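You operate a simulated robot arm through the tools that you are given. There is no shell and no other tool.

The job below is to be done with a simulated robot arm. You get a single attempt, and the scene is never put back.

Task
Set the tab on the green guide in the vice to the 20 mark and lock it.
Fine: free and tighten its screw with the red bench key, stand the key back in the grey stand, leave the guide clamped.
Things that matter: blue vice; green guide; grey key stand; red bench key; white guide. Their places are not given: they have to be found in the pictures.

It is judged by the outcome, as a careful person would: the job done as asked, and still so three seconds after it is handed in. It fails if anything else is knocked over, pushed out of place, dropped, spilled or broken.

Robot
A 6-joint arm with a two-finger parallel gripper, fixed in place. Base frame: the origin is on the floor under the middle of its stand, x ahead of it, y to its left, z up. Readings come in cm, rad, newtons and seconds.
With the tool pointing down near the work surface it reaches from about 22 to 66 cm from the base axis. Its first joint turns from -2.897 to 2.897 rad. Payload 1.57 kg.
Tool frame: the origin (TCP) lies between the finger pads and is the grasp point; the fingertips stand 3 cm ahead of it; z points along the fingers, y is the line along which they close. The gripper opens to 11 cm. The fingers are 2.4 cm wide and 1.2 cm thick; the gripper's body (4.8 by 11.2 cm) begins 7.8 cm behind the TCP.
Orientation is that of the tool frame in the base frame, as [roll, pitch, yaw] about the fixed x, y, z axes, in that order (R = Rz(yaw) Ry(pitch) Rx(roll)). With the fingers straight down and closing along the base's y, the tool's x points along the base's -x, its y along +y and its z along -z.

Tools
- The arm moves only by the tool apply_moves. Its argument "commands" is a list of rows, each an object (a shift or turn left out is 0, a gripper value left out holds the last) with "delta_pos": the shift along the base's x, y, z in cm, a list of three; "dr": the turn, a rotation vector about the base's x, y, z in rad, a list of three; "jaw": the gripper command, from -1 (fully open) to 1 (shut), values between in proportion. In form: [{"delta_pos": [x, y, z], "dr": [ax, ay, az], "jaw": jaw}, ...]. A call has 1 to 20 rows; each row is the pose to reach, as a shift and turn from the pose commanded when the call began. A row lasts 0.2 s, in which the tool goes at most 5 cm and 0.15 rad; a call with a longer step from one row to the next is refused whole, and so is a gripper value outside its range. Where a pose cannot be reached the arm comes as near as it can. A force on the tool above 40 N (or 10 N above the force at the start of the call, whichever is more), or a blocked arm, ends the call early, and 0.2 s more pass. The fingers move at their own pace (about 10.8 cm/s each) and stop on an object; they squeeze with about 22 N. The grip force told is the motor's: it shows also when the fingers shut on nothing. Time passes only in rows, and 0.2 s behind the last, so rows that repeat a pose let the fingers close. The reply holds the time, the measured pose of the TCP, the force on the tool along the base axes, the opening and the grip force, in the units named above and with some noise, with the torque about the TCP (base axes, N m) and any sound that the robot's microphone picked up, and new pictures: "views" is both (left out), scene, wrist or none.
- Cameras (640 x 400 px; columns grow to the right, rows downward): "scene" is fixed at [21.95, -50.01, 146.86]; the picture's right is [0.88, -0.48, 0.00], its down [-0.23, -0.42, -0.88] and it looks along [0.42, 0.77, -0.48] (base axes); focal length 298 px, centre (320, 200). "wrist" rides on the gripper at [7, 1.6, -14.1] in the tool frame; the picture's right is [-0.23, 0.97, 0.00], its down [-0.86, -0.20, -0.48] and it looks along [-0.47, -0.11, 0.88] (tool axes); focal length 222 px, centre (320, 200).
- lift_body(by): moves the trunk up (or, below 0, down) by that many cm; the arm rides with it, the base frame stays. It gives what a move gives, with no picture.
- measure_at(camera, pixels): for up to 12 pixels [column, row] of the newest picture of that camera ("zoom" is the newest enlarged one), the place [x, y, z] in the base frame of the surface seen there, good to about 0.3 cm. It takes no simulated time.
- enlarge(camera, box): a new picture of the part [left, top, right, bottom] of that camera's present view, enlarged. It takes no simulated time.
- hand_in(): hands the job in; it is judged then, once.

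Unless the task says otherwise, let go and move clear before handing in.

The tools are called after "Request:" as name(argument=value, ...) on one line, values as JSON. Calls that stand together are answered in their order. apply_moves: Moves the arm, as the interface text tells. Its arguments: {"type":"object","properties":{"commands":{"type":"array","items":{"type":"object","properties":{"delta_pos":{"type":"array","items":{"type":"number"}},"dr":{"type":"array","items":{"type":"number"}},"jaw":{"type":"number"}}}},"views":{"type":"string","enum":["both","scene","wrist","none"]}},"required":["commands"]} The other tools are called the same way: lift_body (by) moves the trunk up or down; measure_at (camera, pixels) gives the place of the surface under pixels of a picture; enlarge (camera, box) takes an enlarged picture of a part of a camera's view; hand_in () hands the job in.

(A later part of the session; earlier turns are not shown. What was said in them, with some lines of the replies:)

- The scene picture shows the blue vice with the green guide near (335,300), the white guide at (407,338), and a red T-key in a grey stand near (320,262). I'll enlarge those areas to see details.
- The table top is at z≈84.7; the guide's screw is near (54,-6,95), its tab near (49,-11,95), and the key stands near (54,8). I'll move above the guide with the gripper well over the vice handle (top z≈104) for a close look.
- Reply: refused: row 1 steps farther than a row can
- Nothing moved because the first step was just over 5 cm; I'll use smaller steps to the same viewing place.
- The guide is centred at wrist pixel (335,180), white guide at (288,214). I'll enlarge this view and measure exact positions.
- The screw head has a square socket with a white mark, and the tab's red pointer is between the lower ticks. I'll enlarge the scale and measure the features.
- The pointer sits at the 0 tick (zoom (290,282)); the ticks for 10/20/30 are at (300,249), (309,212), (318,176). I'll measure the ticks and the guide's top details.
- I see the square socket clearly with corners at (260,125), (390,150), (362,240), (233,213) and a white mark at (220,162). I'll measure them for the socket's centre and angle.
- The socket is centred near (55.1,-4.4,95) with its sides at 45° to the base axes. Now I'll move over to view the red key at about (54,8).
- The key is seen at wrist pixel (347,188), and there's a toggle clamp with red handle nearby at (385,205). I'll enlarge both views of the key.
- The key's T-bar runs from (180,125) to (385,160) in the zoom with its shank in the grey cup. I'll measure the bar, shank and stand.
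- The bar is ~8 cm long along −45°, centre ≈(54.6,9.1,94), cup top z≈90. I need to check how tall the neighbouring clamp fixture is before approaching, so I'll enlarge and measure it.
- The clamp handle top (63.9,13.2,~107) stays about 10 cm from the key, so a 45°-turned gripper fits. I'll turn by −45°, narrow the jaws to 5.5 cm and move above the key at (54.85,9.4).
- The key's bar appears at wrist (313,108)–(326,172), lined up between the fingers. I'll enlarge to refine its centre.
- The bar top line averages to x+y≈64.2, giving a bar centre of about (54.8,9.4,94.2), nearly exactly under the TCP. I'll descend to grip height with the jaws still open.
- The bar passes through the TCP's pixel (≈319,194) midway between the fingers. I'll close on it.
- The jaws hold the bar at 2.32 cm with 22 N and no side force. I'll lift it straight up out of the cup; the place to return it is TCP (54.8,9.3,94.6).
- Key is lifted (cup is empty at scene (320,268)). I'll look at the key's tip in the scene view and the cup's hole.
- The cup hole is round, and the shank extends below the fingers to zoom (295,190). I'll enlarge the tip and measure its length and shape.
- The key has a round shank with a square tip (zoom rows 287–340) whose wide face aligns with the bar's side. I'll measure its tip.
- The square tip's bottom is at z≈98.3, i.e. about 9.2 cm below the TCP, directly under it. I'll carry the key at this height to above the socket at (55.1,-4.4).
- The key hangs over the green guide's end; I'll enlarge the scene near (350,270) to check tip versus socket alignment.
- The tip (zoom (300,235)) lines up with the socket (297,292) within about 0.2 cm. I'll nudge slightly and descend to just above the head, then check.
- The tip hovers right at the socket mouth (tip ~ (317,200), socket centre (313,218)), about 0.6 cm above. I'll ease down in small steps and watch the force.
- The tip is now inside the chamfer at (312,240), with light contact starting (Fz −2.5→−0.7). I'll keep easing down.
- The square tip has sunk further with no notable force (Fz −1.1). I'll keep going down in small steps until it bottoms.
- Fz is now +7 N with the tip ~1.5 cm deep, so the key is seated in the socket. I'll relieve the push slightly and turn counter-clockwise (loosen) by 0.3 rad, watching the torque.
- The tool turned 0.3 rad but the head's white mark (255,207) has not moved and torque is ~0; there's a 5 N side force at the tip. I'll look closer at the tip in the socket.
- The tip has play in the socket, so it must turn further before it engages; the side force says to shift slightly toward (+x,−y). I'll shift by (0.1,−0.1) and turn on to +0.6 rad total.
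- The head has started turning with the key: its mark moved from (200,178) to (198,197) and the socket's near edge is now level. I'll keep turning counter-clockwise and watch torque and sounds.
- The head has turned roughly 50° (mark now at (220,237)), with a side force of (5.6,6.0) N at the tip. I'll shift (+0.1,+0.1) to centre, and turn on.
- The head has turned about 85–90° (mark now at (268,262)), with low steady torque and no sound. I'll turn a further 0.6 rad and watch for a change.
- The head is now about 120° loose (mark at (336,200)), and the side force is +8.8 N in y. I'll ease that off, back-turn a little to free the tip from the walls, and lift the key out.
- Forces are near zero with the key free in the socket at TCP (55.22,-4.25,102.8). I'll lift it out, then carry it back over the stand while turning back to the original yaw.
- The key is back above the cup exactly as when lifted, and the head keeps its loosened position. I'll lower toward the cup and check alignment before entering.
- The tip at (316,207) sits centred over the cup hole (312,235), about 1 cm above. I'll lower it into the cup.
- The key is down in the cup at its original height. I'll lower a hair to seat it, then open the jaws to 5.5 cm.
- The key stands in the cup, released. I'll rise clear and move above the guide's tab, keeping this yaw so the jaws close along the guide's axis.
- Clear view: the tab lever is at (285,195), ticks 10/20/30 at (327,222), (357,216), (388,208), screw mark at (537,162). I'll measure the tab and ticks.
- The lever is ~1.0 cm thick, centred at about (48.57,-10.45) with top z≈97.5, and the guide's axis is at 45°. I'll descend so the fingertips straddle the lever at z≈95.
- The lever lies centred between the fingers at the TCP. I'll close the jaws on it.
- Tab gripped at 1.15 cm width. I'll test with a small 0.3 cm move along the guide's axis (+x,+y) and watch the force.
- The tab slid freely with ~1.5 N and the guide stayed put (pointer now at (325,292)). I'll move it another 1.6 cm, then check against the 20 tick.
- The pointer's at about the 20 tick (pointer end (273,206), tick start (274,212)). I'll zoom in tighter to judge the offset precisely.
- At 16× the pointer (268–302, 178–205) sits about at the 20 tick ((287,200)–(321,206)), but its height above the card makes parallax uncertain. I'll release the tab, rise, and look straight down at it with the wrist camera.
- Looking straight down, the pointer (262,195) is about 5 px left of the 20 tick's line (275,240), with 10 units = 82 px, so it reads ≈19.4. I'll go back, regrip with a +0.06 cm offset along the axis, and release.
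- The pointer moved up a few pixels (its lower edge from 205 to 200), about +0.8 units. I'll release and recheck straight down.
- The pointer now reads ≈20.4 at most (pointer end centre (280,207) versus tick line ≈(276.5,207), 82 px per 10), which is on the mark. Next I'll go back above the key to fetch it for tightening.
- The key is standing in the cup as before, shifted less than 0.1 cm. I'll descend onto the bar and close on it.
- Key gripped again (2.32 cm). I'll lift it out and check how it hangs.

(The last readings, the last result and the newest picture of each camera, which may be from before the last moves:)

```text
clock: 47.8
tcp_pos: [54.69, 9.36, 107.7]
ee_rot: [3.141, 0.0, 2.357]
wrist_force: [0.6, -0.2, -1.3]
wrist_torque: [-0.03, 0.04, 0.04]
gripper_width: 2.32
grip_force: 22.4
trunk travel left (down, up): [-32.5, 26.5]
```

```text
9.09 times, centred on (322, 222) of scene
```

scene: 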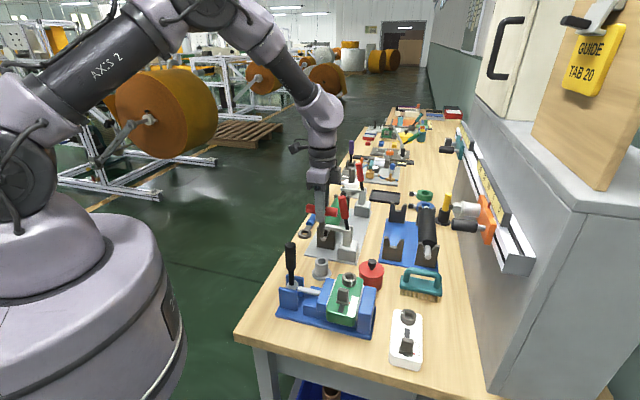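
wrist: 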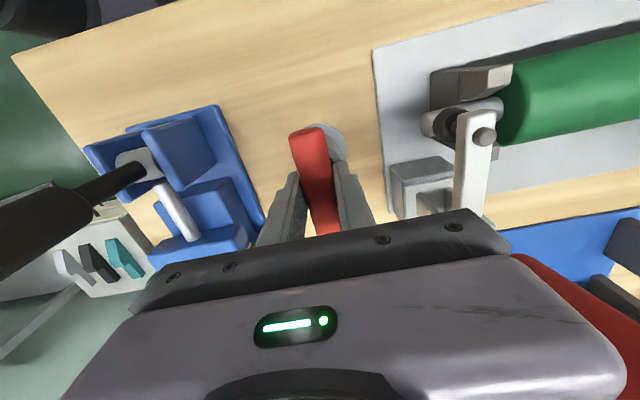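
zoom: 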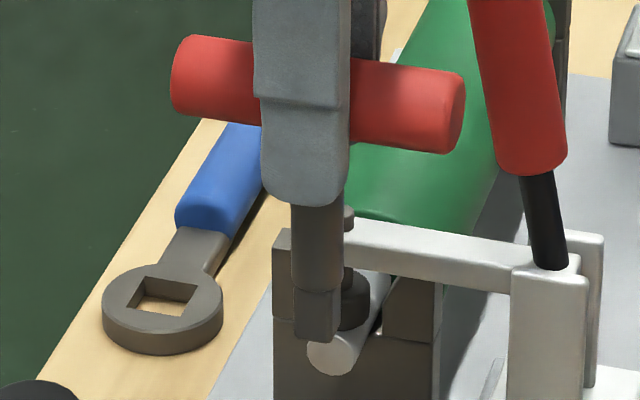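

The key hangs straight. I'll carry it back over the screw, turning +2.1 rad so its square lines up with the loosened socket.

Request:
apply_moves(commands=[{"delta_pos": [0.02, -0.9, 0.3], "dr": [0, 0, 0.14]}, {"delta_pos": [0.05, -1.8, 0.3], "dr": [0, 0, 0.28]}, {"delta_pos": [0.07, -2.7, 0.3], "dr": [0, 0, 0.42]}, {"delta_pos": [0.1, -3.6, 0.3], "dr": [0, 0, 0.56]}, {"delta_pos": [0.12, -4.5, 0.3], "dr": [0, 0, 0.7]}, {"delta_pos": [0.15, -5.5, 0.3], "dr": [0, 0, 0.84]}, {"delta_pos": [0.17, -6.5, 0.3], "dr": [0, 0, 0.98]}, {"delta_pos": [0.2, -7.5, 0.3], "dr": [0, 0, 1.12]}, {"delta_pos": [0.22, -8.5, 0.3], "dr": [0, 0, 1.26]}, {"delta_pos": [0.25, -9.5, 0.3], "dr": [0, 0, 1.4]}, {"delta_pos": [0.28, -10.5, 0.3], "dr": [0, 0, 1.54]}, {"delta_pos": [0.3, -11.5, 0.3], "dr": [0, 0, 1.68]}, {"delta_pos": [0.33, -12.5, 0.3], "dr": [0, 0, 1.82]}, {"delta_pos": [0.36, -13.3, 0.3], "dr": [0, 0, 1.96]}, {"delta_pos": [0.36, -13.67, 0], "dr": [0, 0, 2.1]}, {"delta_pos": [0.36, -13.67, -2.5], "dr": [0, 0, 2.1]}, {"delta_pos": [0.36, -13.67, -2.5], "dr": [0, 0, 2.1]}], views="scene")

Request:
enlarge(camera="scene", box=[334, 255, 366, 295])

```text
clock: 51.4
tcp_pos: [55.17, -4.4, 105.16]
ee_rot: [3.14, 0.0, -1.827]
wrist_force: [-0.4, 0.0, -1.2]
wrist_torque: [0.0, 0.01, -0.01]
gripper_width: 2.32
grip_force: 22.0
trunk travel left (down, up): [-32.5, 26.5]
```

scene: 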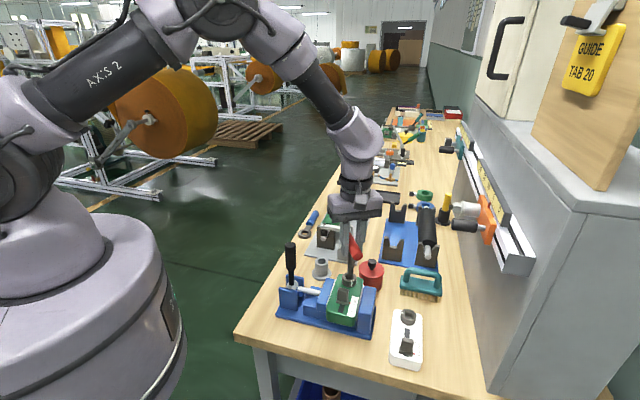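

```text
10.00 times, centred on (350, 275) of scene
```

zoom: 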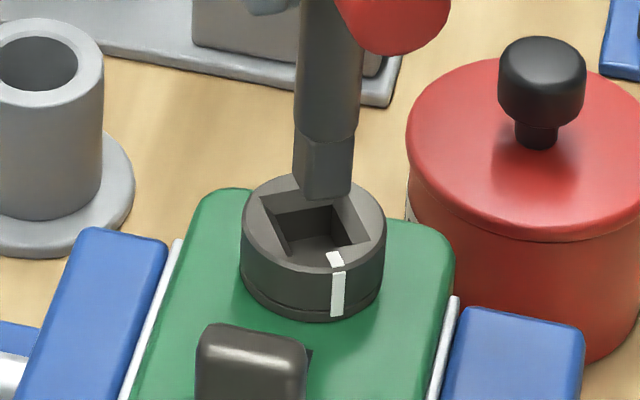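

The tip hangs ~1 cm above the socket, about 0.2 cm to the right of centre ((324,190) vs (315,216)). I'll nudge left slightly and ease down.

Request:
apply_moves(commands=[{"delta_pos": [-0.1, 0.05, -0.5]}, {"delta_pos": [-0.1, 0.05, -1.0]}, {"delta_pos": [-0.1, 0.05, -1.4]}, {"delta_pos": [-0.1, 0.05, -1.7]}, {"delta_pos": [-0.1, 0.05, -1.7]}], views="scene")

Request:
enlarge(camera="scene", box=[334, 255, 366, 295])

```text
clock: 52.6
tcp_pos: [55.11, -4.36, 103.67]
ee_rot: [3.142, 0.0, -1.829]
wrist_force: [0.0, 0.0, -1.5]
wrist_torque: [-0.03, 0.0, 0.01]
gripper_width: 2.33
grip_force: 21.5
trunk travel left (down, up): [-32.5, 26.5]
```

scene: 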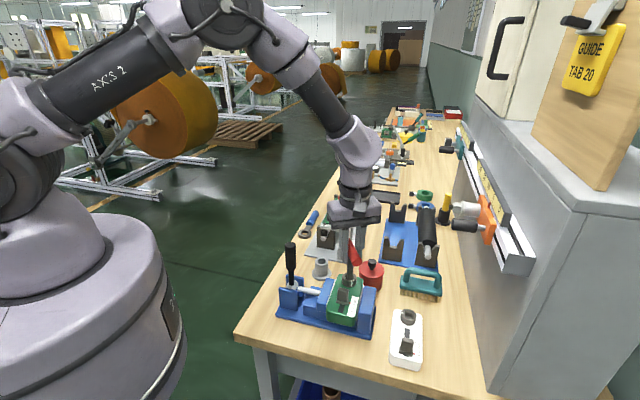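

```text
10.00 times, centred on (350, 275) of scene
```

zoom: 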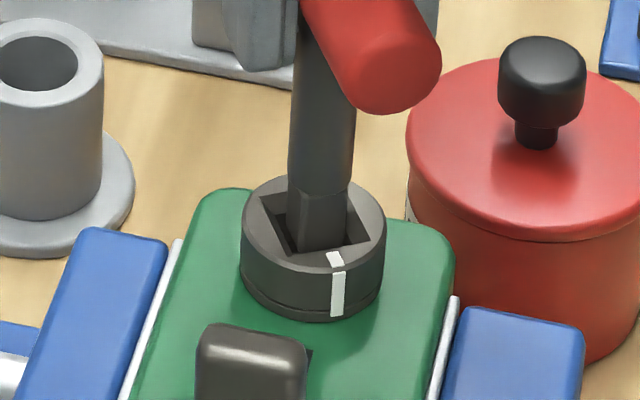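

The tip is entering the socket (tip bottom (320,250) inside the mouth) with no contact force. I'll continue down to the seat.

Request:
apply_moves(commands=[{"delta_pos": [0, 0, -0.3]}, {"delta_pos": [0, 0, -0.6]}, {"delta_pos": [0, 0, -0.8]}, {"delta_pos": [0, 0, -0.8]}], views="scene")

Request:
enlarge(camera="scene", box=[342, 266, 360, 288])

```text
clock: 53.6
tcp_pos: [55.13, -4.34, 102.8]
ee_rot: [3.141, -0.001, -1.829]
wrist_force: [-0.5, -0.2, 1.9]
wrist_torque: [0.01, 0.02, 0.02]
gripper_width: 2.33
grip_force: 22.1
trunk travel left (down, up): [-32.5, 26.5]
```

scene: 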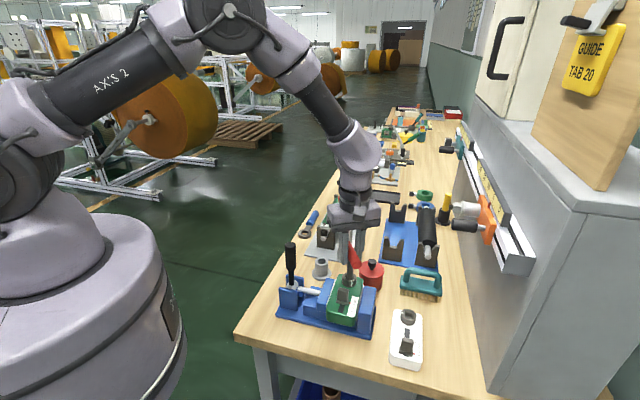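

```text
16.00 times, centred on (351, 277) of scene
```

zoom: 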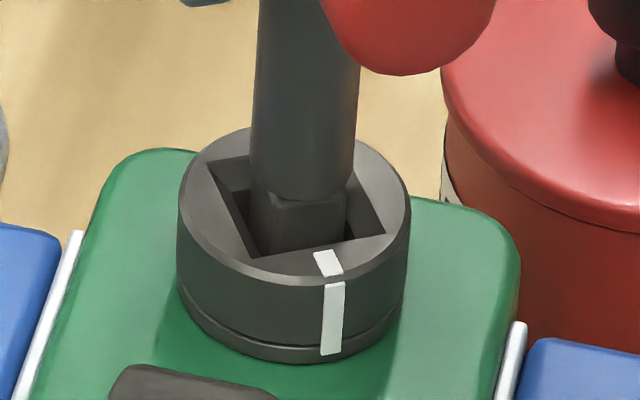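

Seated at z=102.8 with light contact. Now I'll turn clockwise 0.6 rad to take up play and begin tightening.

Request:
apply_moves(commands=[{"dr": [0, 0, -0.12]}, {"dr": [0, 0, -0.24]}, {"dr": [0, 0, -0.36]}, {"dr": [0, 0, -0.48]}, {"dr": [0, 0, -0.6]}, {"dr": [0, 0, -0.6]}], views="scene")

Request:
enlarge(camera="scene", box=[342, 266, 360, 288])

```text
clock: 55.0
tcp_pos: [55.17, -4.24, 102.86]
ee_rot: [3.141, 0.002, -2.429]
wrist_force: [0.9, -5.0, -1.4]
wrist_torque: [-0.28, -0.01, 0.01]
gripper_width: 2.31
grip_force: 22.1
trunk travel left (down, up): [-32.5, 26.5]
```

scene: 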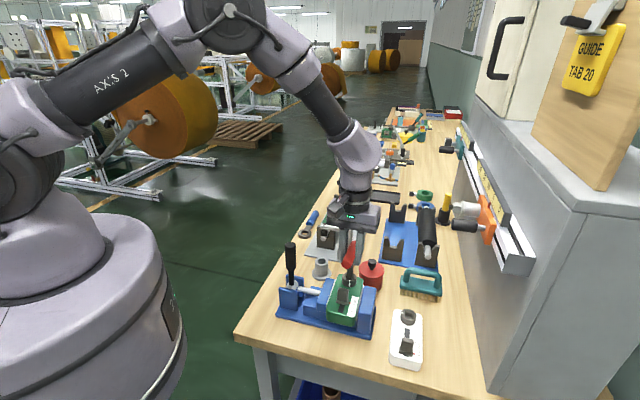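

```text
16.00 times, centred on (351, 277) of scene
```

zoom: 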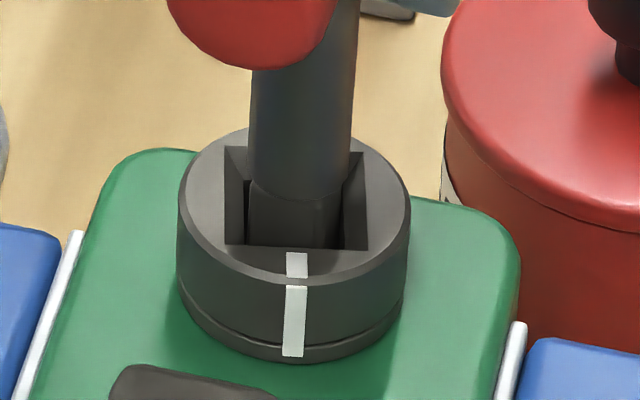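

The head is following (mark moved from (328,262) to (297,265)). I'll keep turning clockwise, with a small −y shift to ease side load.

Request:
apply_moves(commands=[{"delta_pos": [0, -0.05, 0], "dr": [0, 0, -0.12]}, {"delta_pos": [0, -0.05, 0], "dr": [0, 0, -0.24]}, {"delta_pos": [0, -0.05, 0], "dr": [0, 0, -0.36]}, {"delta_pos": [0, -0.05, 0], "dr": [0, 0, -0.48]}, {"delta_pos": [0, -0.05, 0], "dr": [0, 0, -0.6]}, {"delta_pos": [0, -0.05, 0], "dr": [0, 0, -0.72]}, {"delta_pos": [0, -0.05, 0], "dr": [0, 0, -0.84]}, {"delta_pos": [0, -0.05, 0], "dr": [0, 0, -0.84]}], views="scene")

Request:
enlarge(camera="scene", box=[342, 266, 360, 288])

```text
clock: 56.8
tcp_pos: [55.15, -4.31, 102.71]
ee_rot: [-3.142, 0.003, 3.016]
wrist_force: [2.7, -5.0, 7.6]
wrist_torque: [-0.28, -0.24, 0.01]
gripper_width: 2.33
grip_force: 21.7
trunk travel left (down, up): [-32.5, 26.5]
```

scene: 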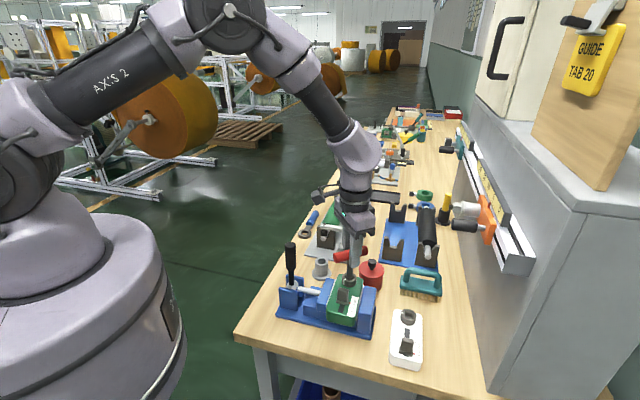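

```text
16.00 times, centred on (351, 277) of scene
```

zoom: 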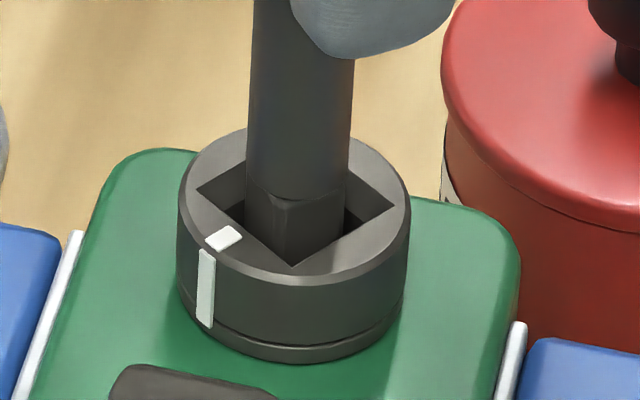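

The mark is at (225,237), about 50° short of its original place. I'll raise 0.05 cm to ease the push and continue clockwise.

Request:
apply_moves(commands=[{"delta_pos": [0.03, -0.05, 0.06]}, {"delta_pos": [0.03, -0.05, 0.06], "dr": [0, 0, -0.12]}, {"delta_pos": [0.03, -0.05, 0.06], "dr": [0, 0, -0.24]}, {"delta_pos": [0.03, -0.05, 0.06], "dr": [0, 0, -0.36]}, {"delta_pos": [0.03, -0.05, 0.06], "dr": [0, 0, -0.48]}, {"delta_pos": [0.03, -0.05, 0.06], "dr": [0, 0, -0.6]}, {"delta_pos": [0.03, -0.05, 0.06], "dr": [0, 0, -0.6]}], views="scene")

Request:
enlarge(camera="scene", box=[342, 266, 360, 288])

```text
clock: 58.4
tcp_pos: [55.18, -4.37, 102.83]
ee_rot: [-3.141, -0.001, 2.416]
wrist_force: [0.4, -3.9, -4.7]
wrist_torque: [-0.27, -0.04, 0.02]
gripper_width: 2.34
grip_force: 22.2
trunk travel left (down, up): [-32.5, 26.5]
```

scene: 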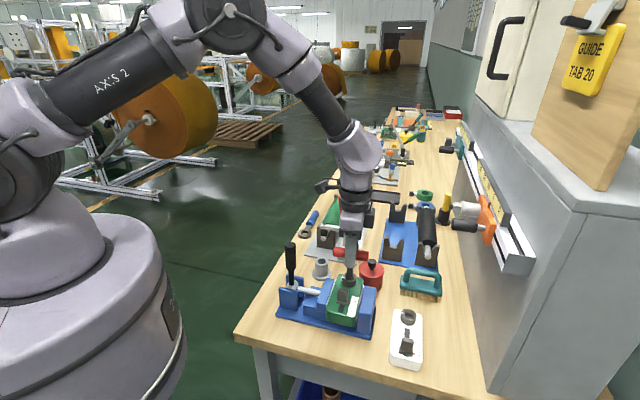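

```text
16.00 times, centred on (351, 277) of scene
```

zoom: 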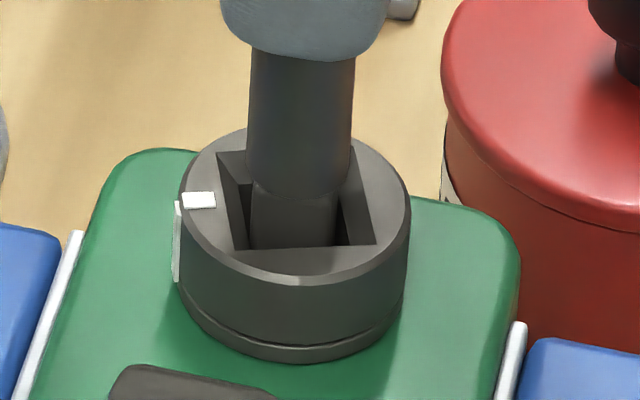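

The mark is at (198,200), about 15° short of its starting place (200,178). I'll continue in smaller steps and watch for the torque to rise.

Request:
apply_moves(commands=[{"dr": [0, 0, -0.08]}, {"dr": [0, 0, -0.16]}, {"dr": [0, 0, -0.24]}, {"dr": [0, 0, -0.3]}, {"dr": [0, 0, -0.3]}], views="scene")

Request:
enlarge(camera="scene", box=[342, 266, 360, 288])

```text
clock: 59.6
tcp_pos: [55.14, -4.46, 102.76]
ee_rot: [-3.141, 0.001, 2.117]
wrist_force: [-1.0, -3.3, -3.7]
wrist_torque: [-0.16, 0.1, 0.01]
gripper_width: 2.31
grip_force: 22.1
trunk travel left (down, up): [-32.5, 26.5]
```

scene: 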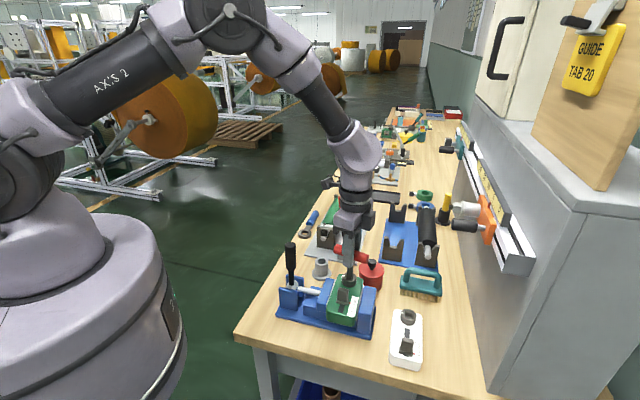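

```text
16.00 times, centred on (351, 277) of scene
```

zoom: 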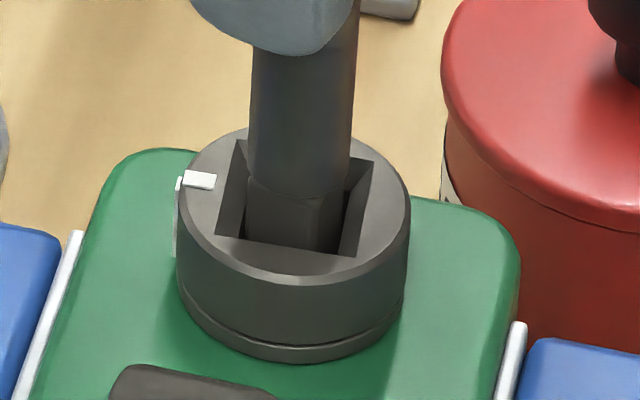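

The mark is practically back at its starting place (199,180), with no torque rise yet. I'll go on clockwise in small steps to feel for the tight stop.

Request:
apply_moves(commands=[{"dr": [0, 0, -0.05]}, {"dr": [0, 0, -0.1]}, {"dr": [0, 0, -0.15]}, {"dr": [0, 0, -0.15]}], views="scene")

Request:
enlarge(camera="scene", box=[342, 266, 360, 288])

```text
clock: 60.6
tcp_pos: [55.16, -4.45, 102.88]
ee_rot: [-3.141, 0.0, 1.965]
wrist_force: [-0.7, -1.3, -2.8]
wrist_torque: [-0.12, -0.09, 0.56]
gripper_width: 2.33
grip_force: 22.0
trunk travel left (down, up): [-32.5, 26.5]
```

scene: 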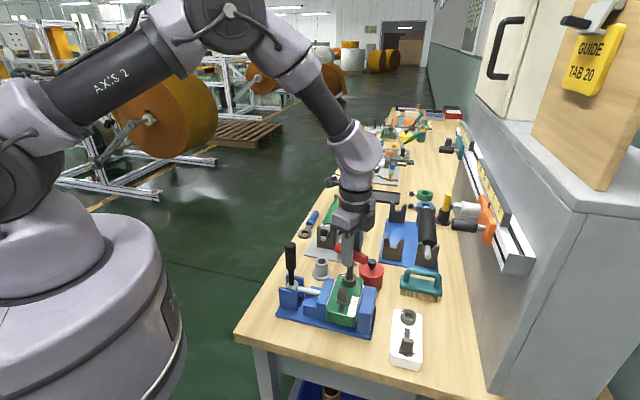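

```text
16.00 times, centred on (351, 277) of scene
```

zoom: 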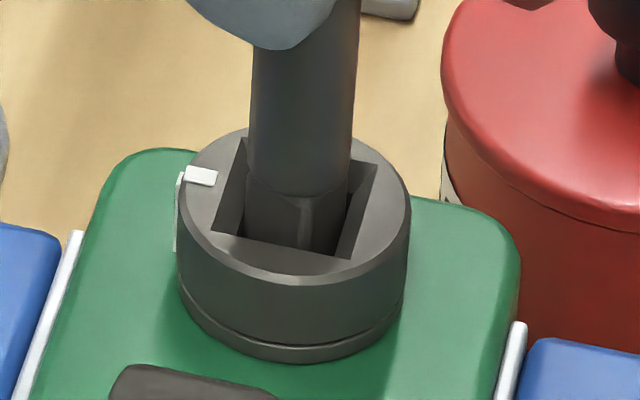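

The torque jumped to 0.56 N·m with the mark at (201,176), so the screw has come up tight. I'll lean on it slightly more to make sure it's firm.

Request:
apply_moves(commands=[{"dr": [0, 0, -0.03]}, {"dr": [0, 0, -0.06]}, {"dr": [0, 0, -0.06]}], views="both")

Request:
enlarge(camera="scene", box=[342, 266, 360, 288])

```text
clock: 61.4
tcp_pos: [55.22, -4.44, 102.81]
ee_rot: [-3.141, 0.001, 1.905]
wrist_force: [-2.3, -2.1, -2.8]
wrist_torque: [-0.21, -0.08, 0.79]
gripper_width: 2.39
grip_force: 22.2
trunk travel left (down, up): [-32.5, 26.5]
```

scene: 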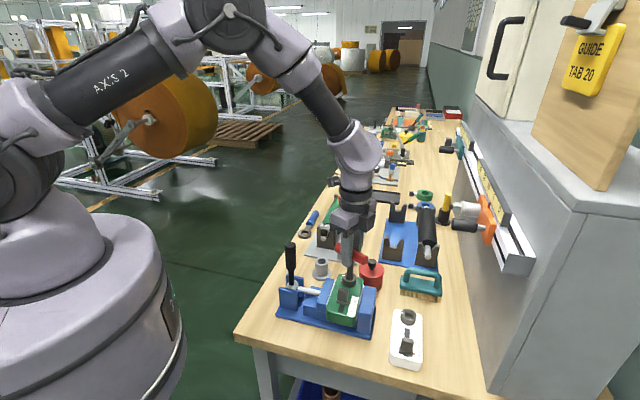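
wrist: 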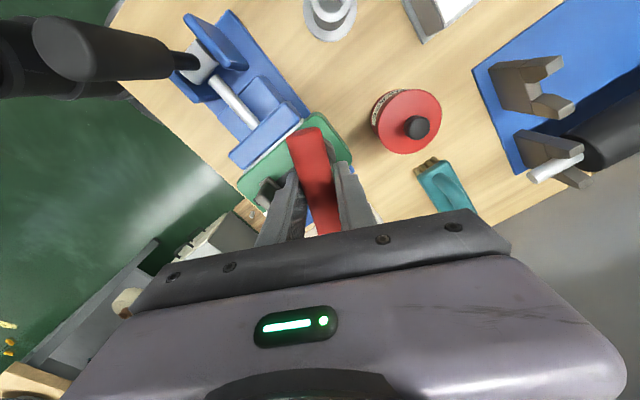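

```text
16.00 times, centred on (351, 277) of scene
```

zoom: 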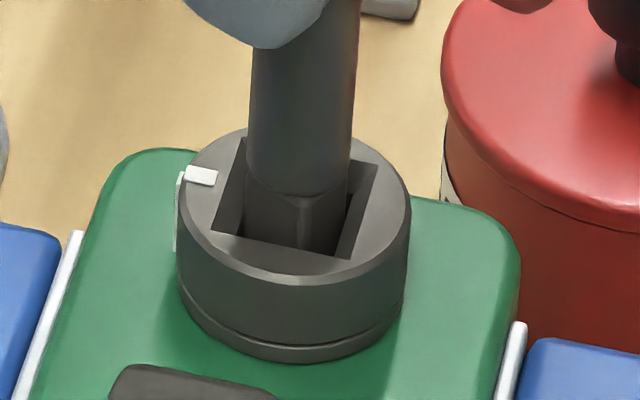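

Torque reached 0.79 N·m and the head no longer turns, so the screw is tight at its stop. I'll back the key off into its play (+0.45 rad, to the aligned yaw) without turning the head, and lift out.

Request:
apply_moves(commands=[{"dr": [0, 0, 0.1]}, {"dr": [0, 0, 0.22]}, {"dr": [0, 0, 0.34]}, {"dr": [0, 0, 0.45]}, {"dr": [0, 0, 0.45]}], views="scene")

Request:
enlarge(camera="scene", box=[342, 266, 360, 288])

```text
clock: 62.6
tcp_pos: [55.21, -4.44, 102.75]
ee_rot: [-3.141, -0.002, 2.359]
wrist_force: [-0.6, 0.1, -1.7]
wrist_torque: [-0.01, 0.0, 0.0]
gripper_width: 2.32
grip_force: 22.0
trunk travel left (down, up): [-32.5, 26.5]
```

scene: 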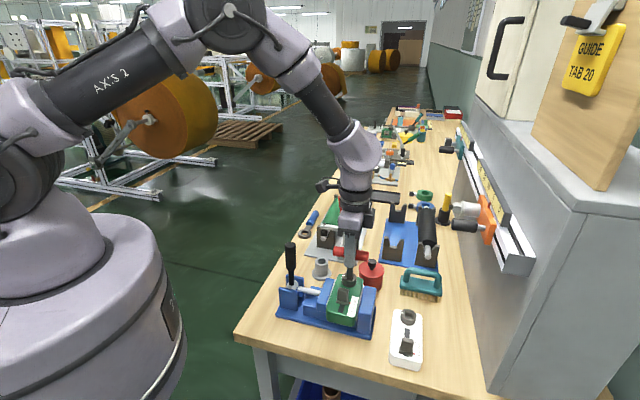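

```text
16.00 times, centred on (351, 277) of scene
```

zoom: 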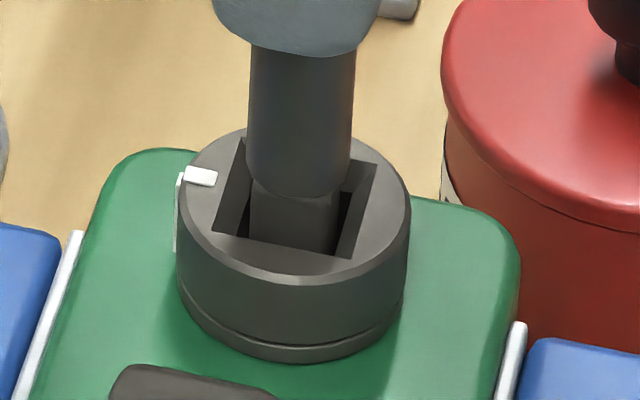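

Head stays tight (mark (201,176)) and forces are zero. I'll lift the key out and carry it to above the stand.

Request:
apply_moves(commands=[{"delta_pos": [0, 0, 0.8]}, {"delta_pos": [0, 0, 2]}, {"delta_pos": [0, 0, 3.5]}, {"delta_pos": [0, 0, 5]}, {"delta_pos": [-0.1, 3.5, 5]}, {"delta_pos": [-0.2, 7.0, 5]}, {"delta_pos": [-0.25, 10.5, 5]}, {"delta_pos": [-0.29, 13.0, 5]}, {"delta_pos": [-0.29, 13.72, 5]}, {"delta_pos": [-0.29, 13.72, 2]}, {"delta_pos": [-0.29, 13.72, -1]}, {"delta_pos": [-0.29, 13.72, -2.7]}, {"delta_pos": [-0.29, 13.72, -2.7]}])

Request:
enlarge(camera="scene", box=[300, 235, 345, 280])

Request:
enlarge(camera="wrist", box=[280, 90, 360, 170])

```text
clock: 65.4
tcp_pos: [54.94, 9.4, 100.23]
ee_rot: [3.142, 0.0, 2.357]
wrist_force: [0.4, 0.3, -1.6]
wrist_torque: [-0.02, -0.03, -0.01]
gripper_width: 2.32
grip_force: 22.3
trunk travel left (down, up): [-32.5, 26.5]
```

scene: 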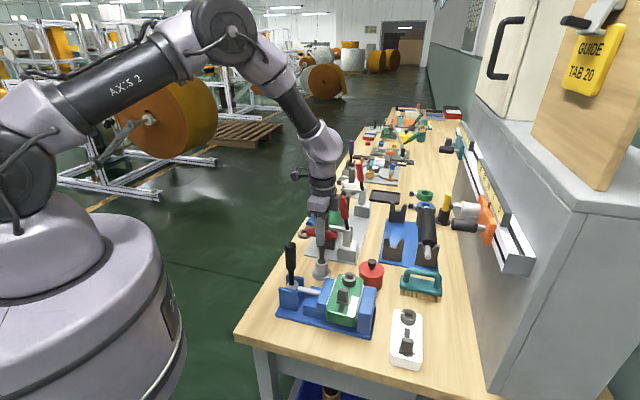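
wrist: 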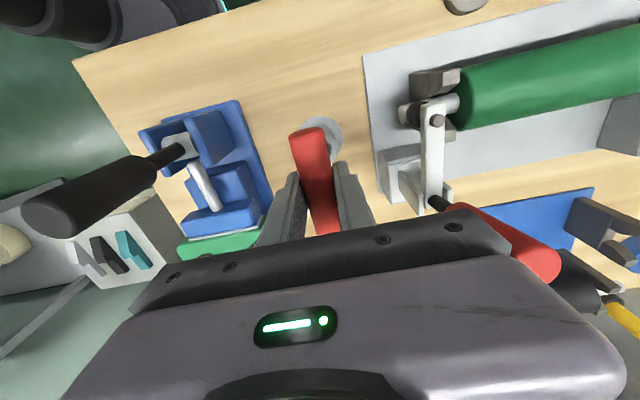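

```text
8.89 times, centred on (322, 258) of scene
```

zoom: 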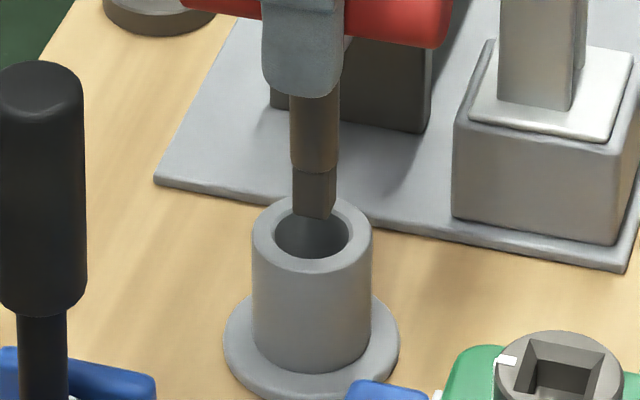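

```text
5.00 times, centred on (320, 130) of wrist
```

zoom: 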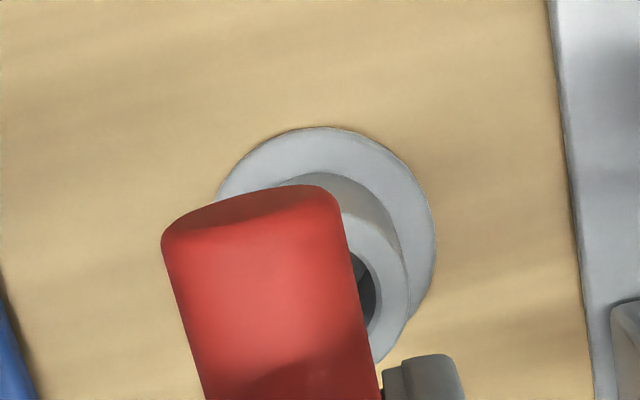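

The tip (313,212) is again centred over the cup hole (312,235). I'll lower it into the stand.

Request:
apply_moves(commands=[{"delta_pos": [0, 0, -1]}, {"delta_pos": [0, 0, -2]}, {"delta_pos": [0, 0, -3]}, {"delta_pos": [0, 0, -4]}, {"delta_pos": [0, 0, -5]}, {"delta_pos": [0, 0, -5.4]}, {"delta_pos": [0, 0, -5.4]}], views="scene")

Request:
enlarge(camera="scene", box=[300, 235, 345, 280])

```text
clock: 67.0
tcp_pos: [54.95, 9.36, 94.76]
ee_rot: [3.14, -0.001, 2.355]
wrist_force: [0.4, -0.3, -1.0]
wrist_torque: [-0.02, -0.04, 0.01]
gripper_width: 2.31
grip_force: 21.6
trunk travel left (down, up): [-32.5, 26.5]
```

scene: 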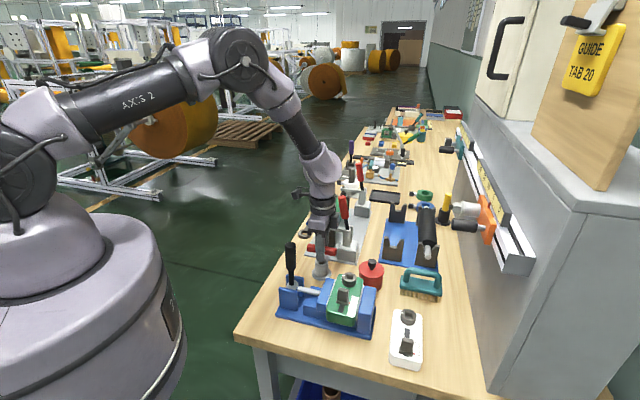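

```text
8.89 times, centred on (322, 258) of scene
```

zoom: 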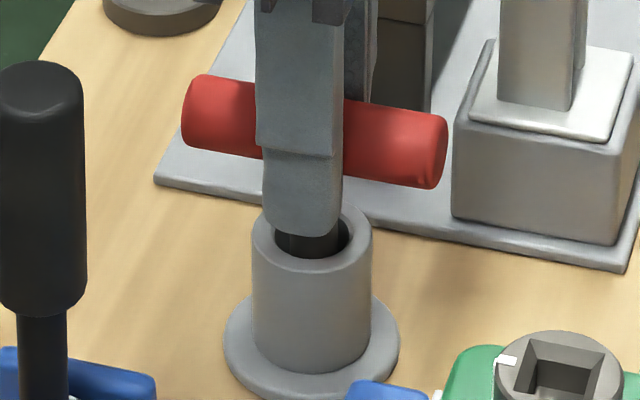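

The key is in the cup; I'll lower 0.15 cm to seat it and open the jaws.

Request:
apply_moves(commands=[{"delta_pos": [0, 0, -0.08]}, {"delta_pos": [0, 0, -0.15]}, {"delta_pos": [0, 0, -0.15]}, {"delta_pos": [0, 0, -0.15], "jaw": 0.4}, {"delta_pos": [0, 0, -0.15], "jaw": 0.0}, {"delta_pos": [0, 0, -0.15], "jaw": 0.0}], views="both")

Request:
enlarge(camera="scene", box=[300, 235, 345, 280])

```text
clock: 68.4
tcp_pos: [54.78, 9.39, 94.62]
ee_rot: [-3.139, 0.0, 2.357]
wrist_force: [-0.2, 0.3, 0.3]
wrist_torque: [0.03, -0.01, -0.01]
gripper_width: 5.53
grip_force: 0.1
trunk travel left (down, up): [-32.5, 26.5]
```

scene: 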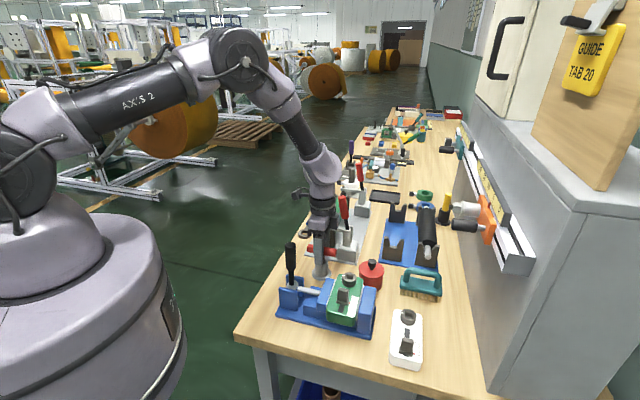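
wrist: 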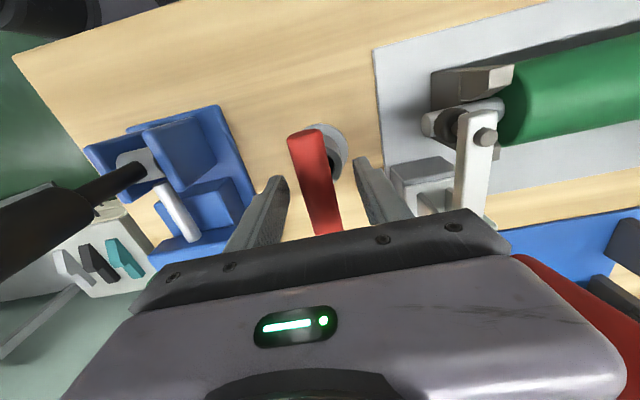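

```text
8.89 times, centred on (322, 258) of scene
```

zoom: 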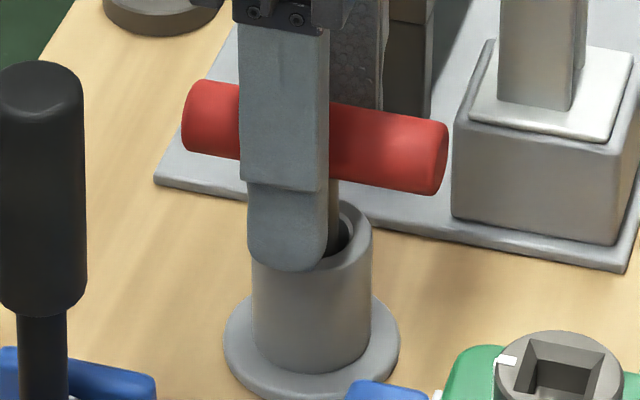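

The key is released and standing. I'll rise straight up and move to the straight-down viewing place over the tab to verify the setting.

Request:
apply_moves(commands=[{"delta_pos": [0, 0, 2]}, {"delta_pos": [0, 0, 5]}, {"delta_pos": [0, 0, 9]}, {"delta_pos": [0, 0, 13.4]}, {"delta_pos": [0, -4.4, 13.4]}, {"delta_pos": [0.05, -8.8, 13.4]}, {"delta_pos": [0.1, -13.2, 13.4]}, {"delta_pos": [0.15, -17.6, 13.4]}, {"delta_pos": [0.18, -22, 13.4]}, {"delta_pos": [0.18, -26.2, 13.4]}, {"delta_pos": [0.18, -26.2, 9.5]}, {"delta_pos": [0.18, -26.2, 9.5]}])

Request:
enlarge(camera="wrist", box=[290, 50, 370, 100])

Request:
enlarge(camera="scene", box=[270, 230, 390, 340])

```text
clock: 71.0
tcp_pos: [54.94, -16.91, 104.18]
ee_rot: [3.14, -0.001, 2.355]
wrist_force: [0.5, 0.0, -0.1]
wrist_torque: [0.0, -0.01, -0.02]
gripper_width: 5.5
grip_force: 0.0
trunk travel left (down, up): [-32.5, 26.5]
```

scene: 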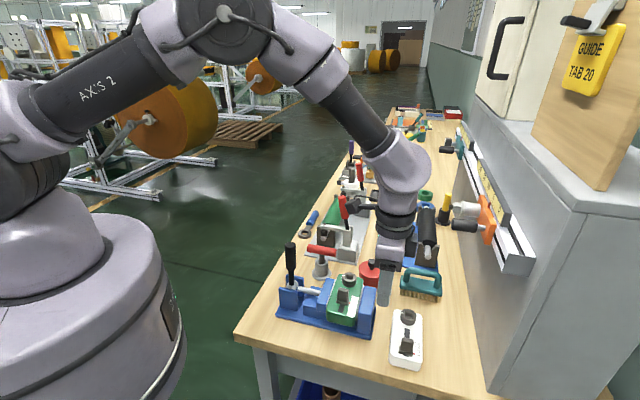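
wrist: 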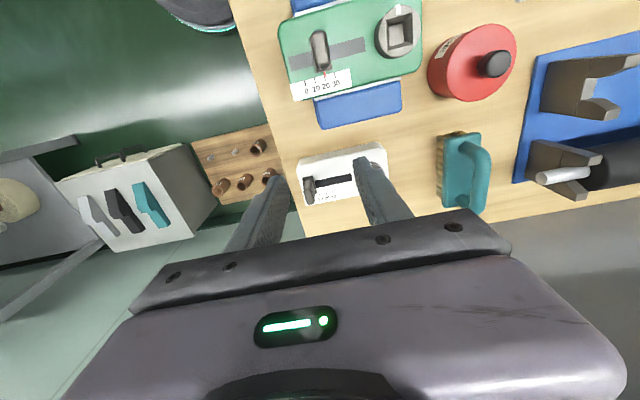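

```text
8.00 times, centred on (330, 75) of wrist
```

zoom: 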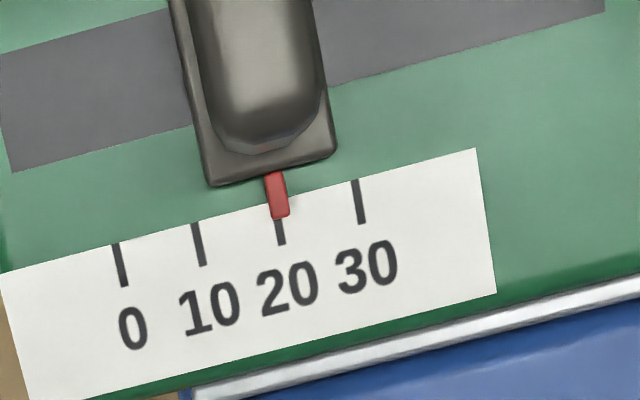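

```text
3.64 times, centred on (330, 285) of scene
```

zoom: 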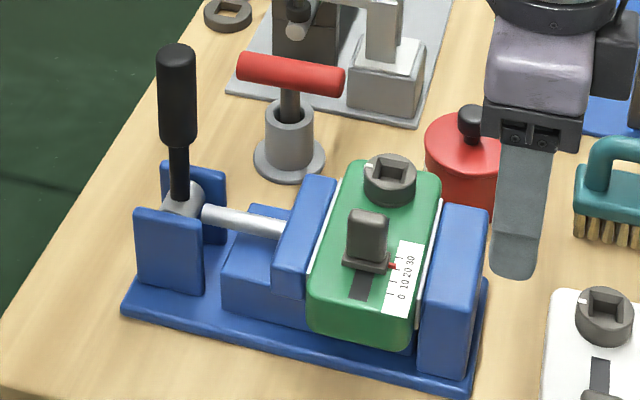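

The pointer reads 20 (within ~0.4 of a unit) straight down, the screw mark is back exactly at its tight position, the key stands in its stand, and the guide is clamped. I'll raise the arm clear and take a last look.

Request:
apply_moves(commands=[{"delta_pos": [0, 0, 4]}, {"delta_pos": [0, 0, 8]}, {"delta_pos": [-1, 0, 12]}, {"delta_pos": [-4, -1, 16]}, {"delta_pos": [-8, -2, 19]}, {"delta_pos": [-11, -3, 22]}, {"delta_pos": [-11, -3, 22]}, {"delta_pos": [-11, -3, 22]}])

Request:
enlarge(camera="scene", box=[260, 215, 440, 380])

Request:
enlarge(camera="scene", box=[330, 265, 374, 321])

```text
refused: row 4 steps farther than a row can; nothing moved
```

```text
2.42 times, centred on (350, 298) of scene
```

zoom: 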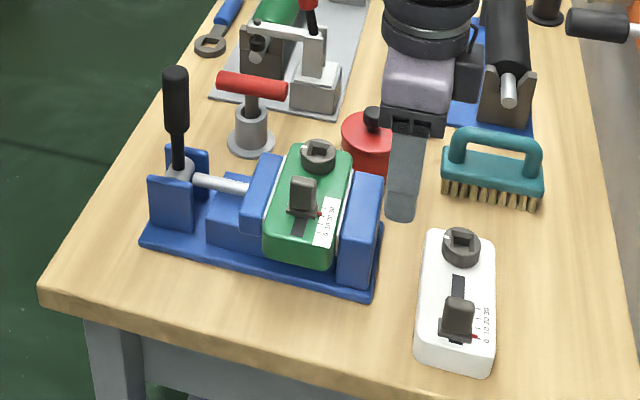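

```text
7.14 times, centred on (352, 293) of scene
```

zoom: 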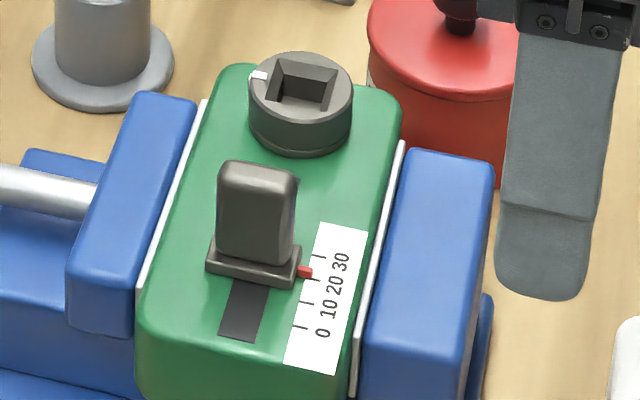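

The move was refused for one overly long step, but the enlarged pictures show the pointer at the 20 tick and everything in place. I'll repeat the retreat with smaller steps.

Request:
apply_moves(commands=[{"delta_pos": [0, 0, 4]}, {"delta_pos": [0, 0, 8]}, {"delta_pos": [-1, 0, 12]}, {"delta_pos": [-3, -1, 15]}, {"delta_pos": [-6, -2, 18]}, {"delta_pos": [-9, -3, 20]}, {"delta_pos": [-9, -3, 20]}, {"delta_pos": [-9, -3, 20]}])

Request:
enlarge(camera="scene", box=[260, 215, 440, 380])

Request:
enlarge(camera="scene", box=[295, 230, 359, 285])

```text
clock: 72.8
tcp_pos: [46.0, -19.81, 124.04]
ee_rot: [3.141, -0.001, 2.356]
wrist_force: [-0.7, 0.2, 0.5]
wrist_torque: [0.01, 0.03, 0.01]
gripper_width: 5.49
grip_force: 0.1
trunk travel left (down, up): [-32.5, 26.5]
```

scene: 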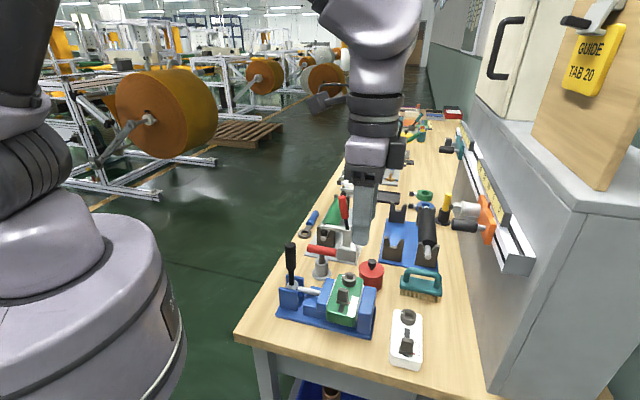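
wrist: 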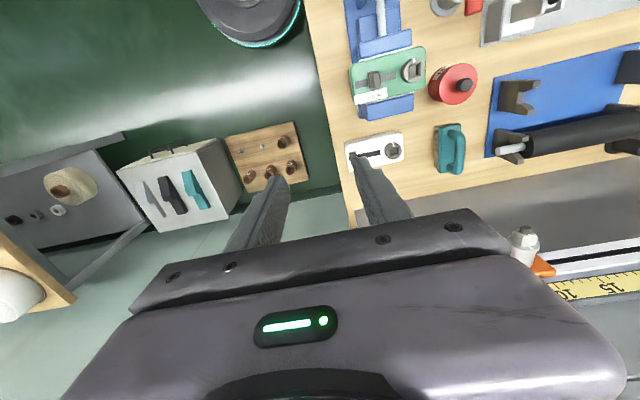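

```text
2.42 times, centred on (350, 298) of scene
```

zoom: 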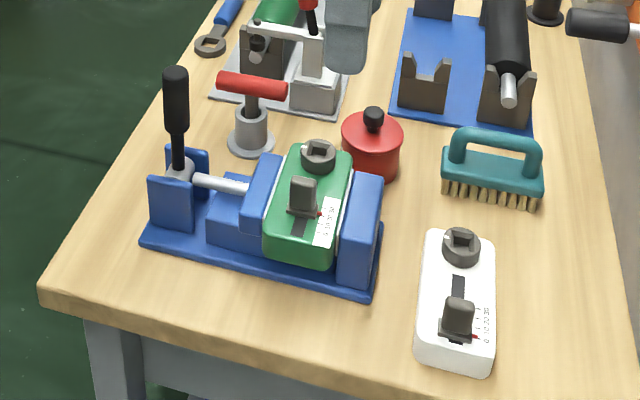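

```text
7.27 times, centred on (327, 258) of scene
```

zoom: 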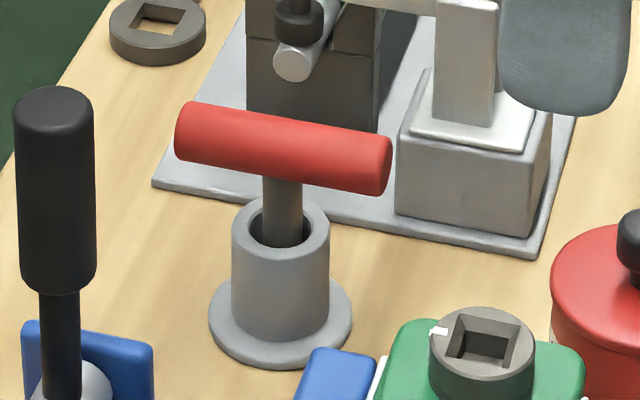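

The last pictures show the tab's pointer at the 20 tick and the screw mark back at its tight position. The red key stands in the grey stand, the guide is still clamped in the blue vice, nothing else has been disturbed, and the arm is clear. I'm handing the job in.

Request:
hand_in()

```text
The job is handed in.
```

The tab on the green guide is set to the 20 mark and its screw is tightened, and I have handed the job in. Seen from straight above, the pointer sits within about 0.4 of a unit of the 20 tick.

- **Screw:** I freed it with the red bench key, slid the tab, then tightened it until the head stopped turning (about 0.8 N·m). Its white mark is back exactly where it started. I did not push on the tab afterwards to test the lock.
- **Key:** It stands in the grey stand again, much as I found it.
- **Guide and surroundings:** The guide is still clamped in the blue vice, and the last pictures show nothing else on the bench moved. The arm was clear before I handed in.
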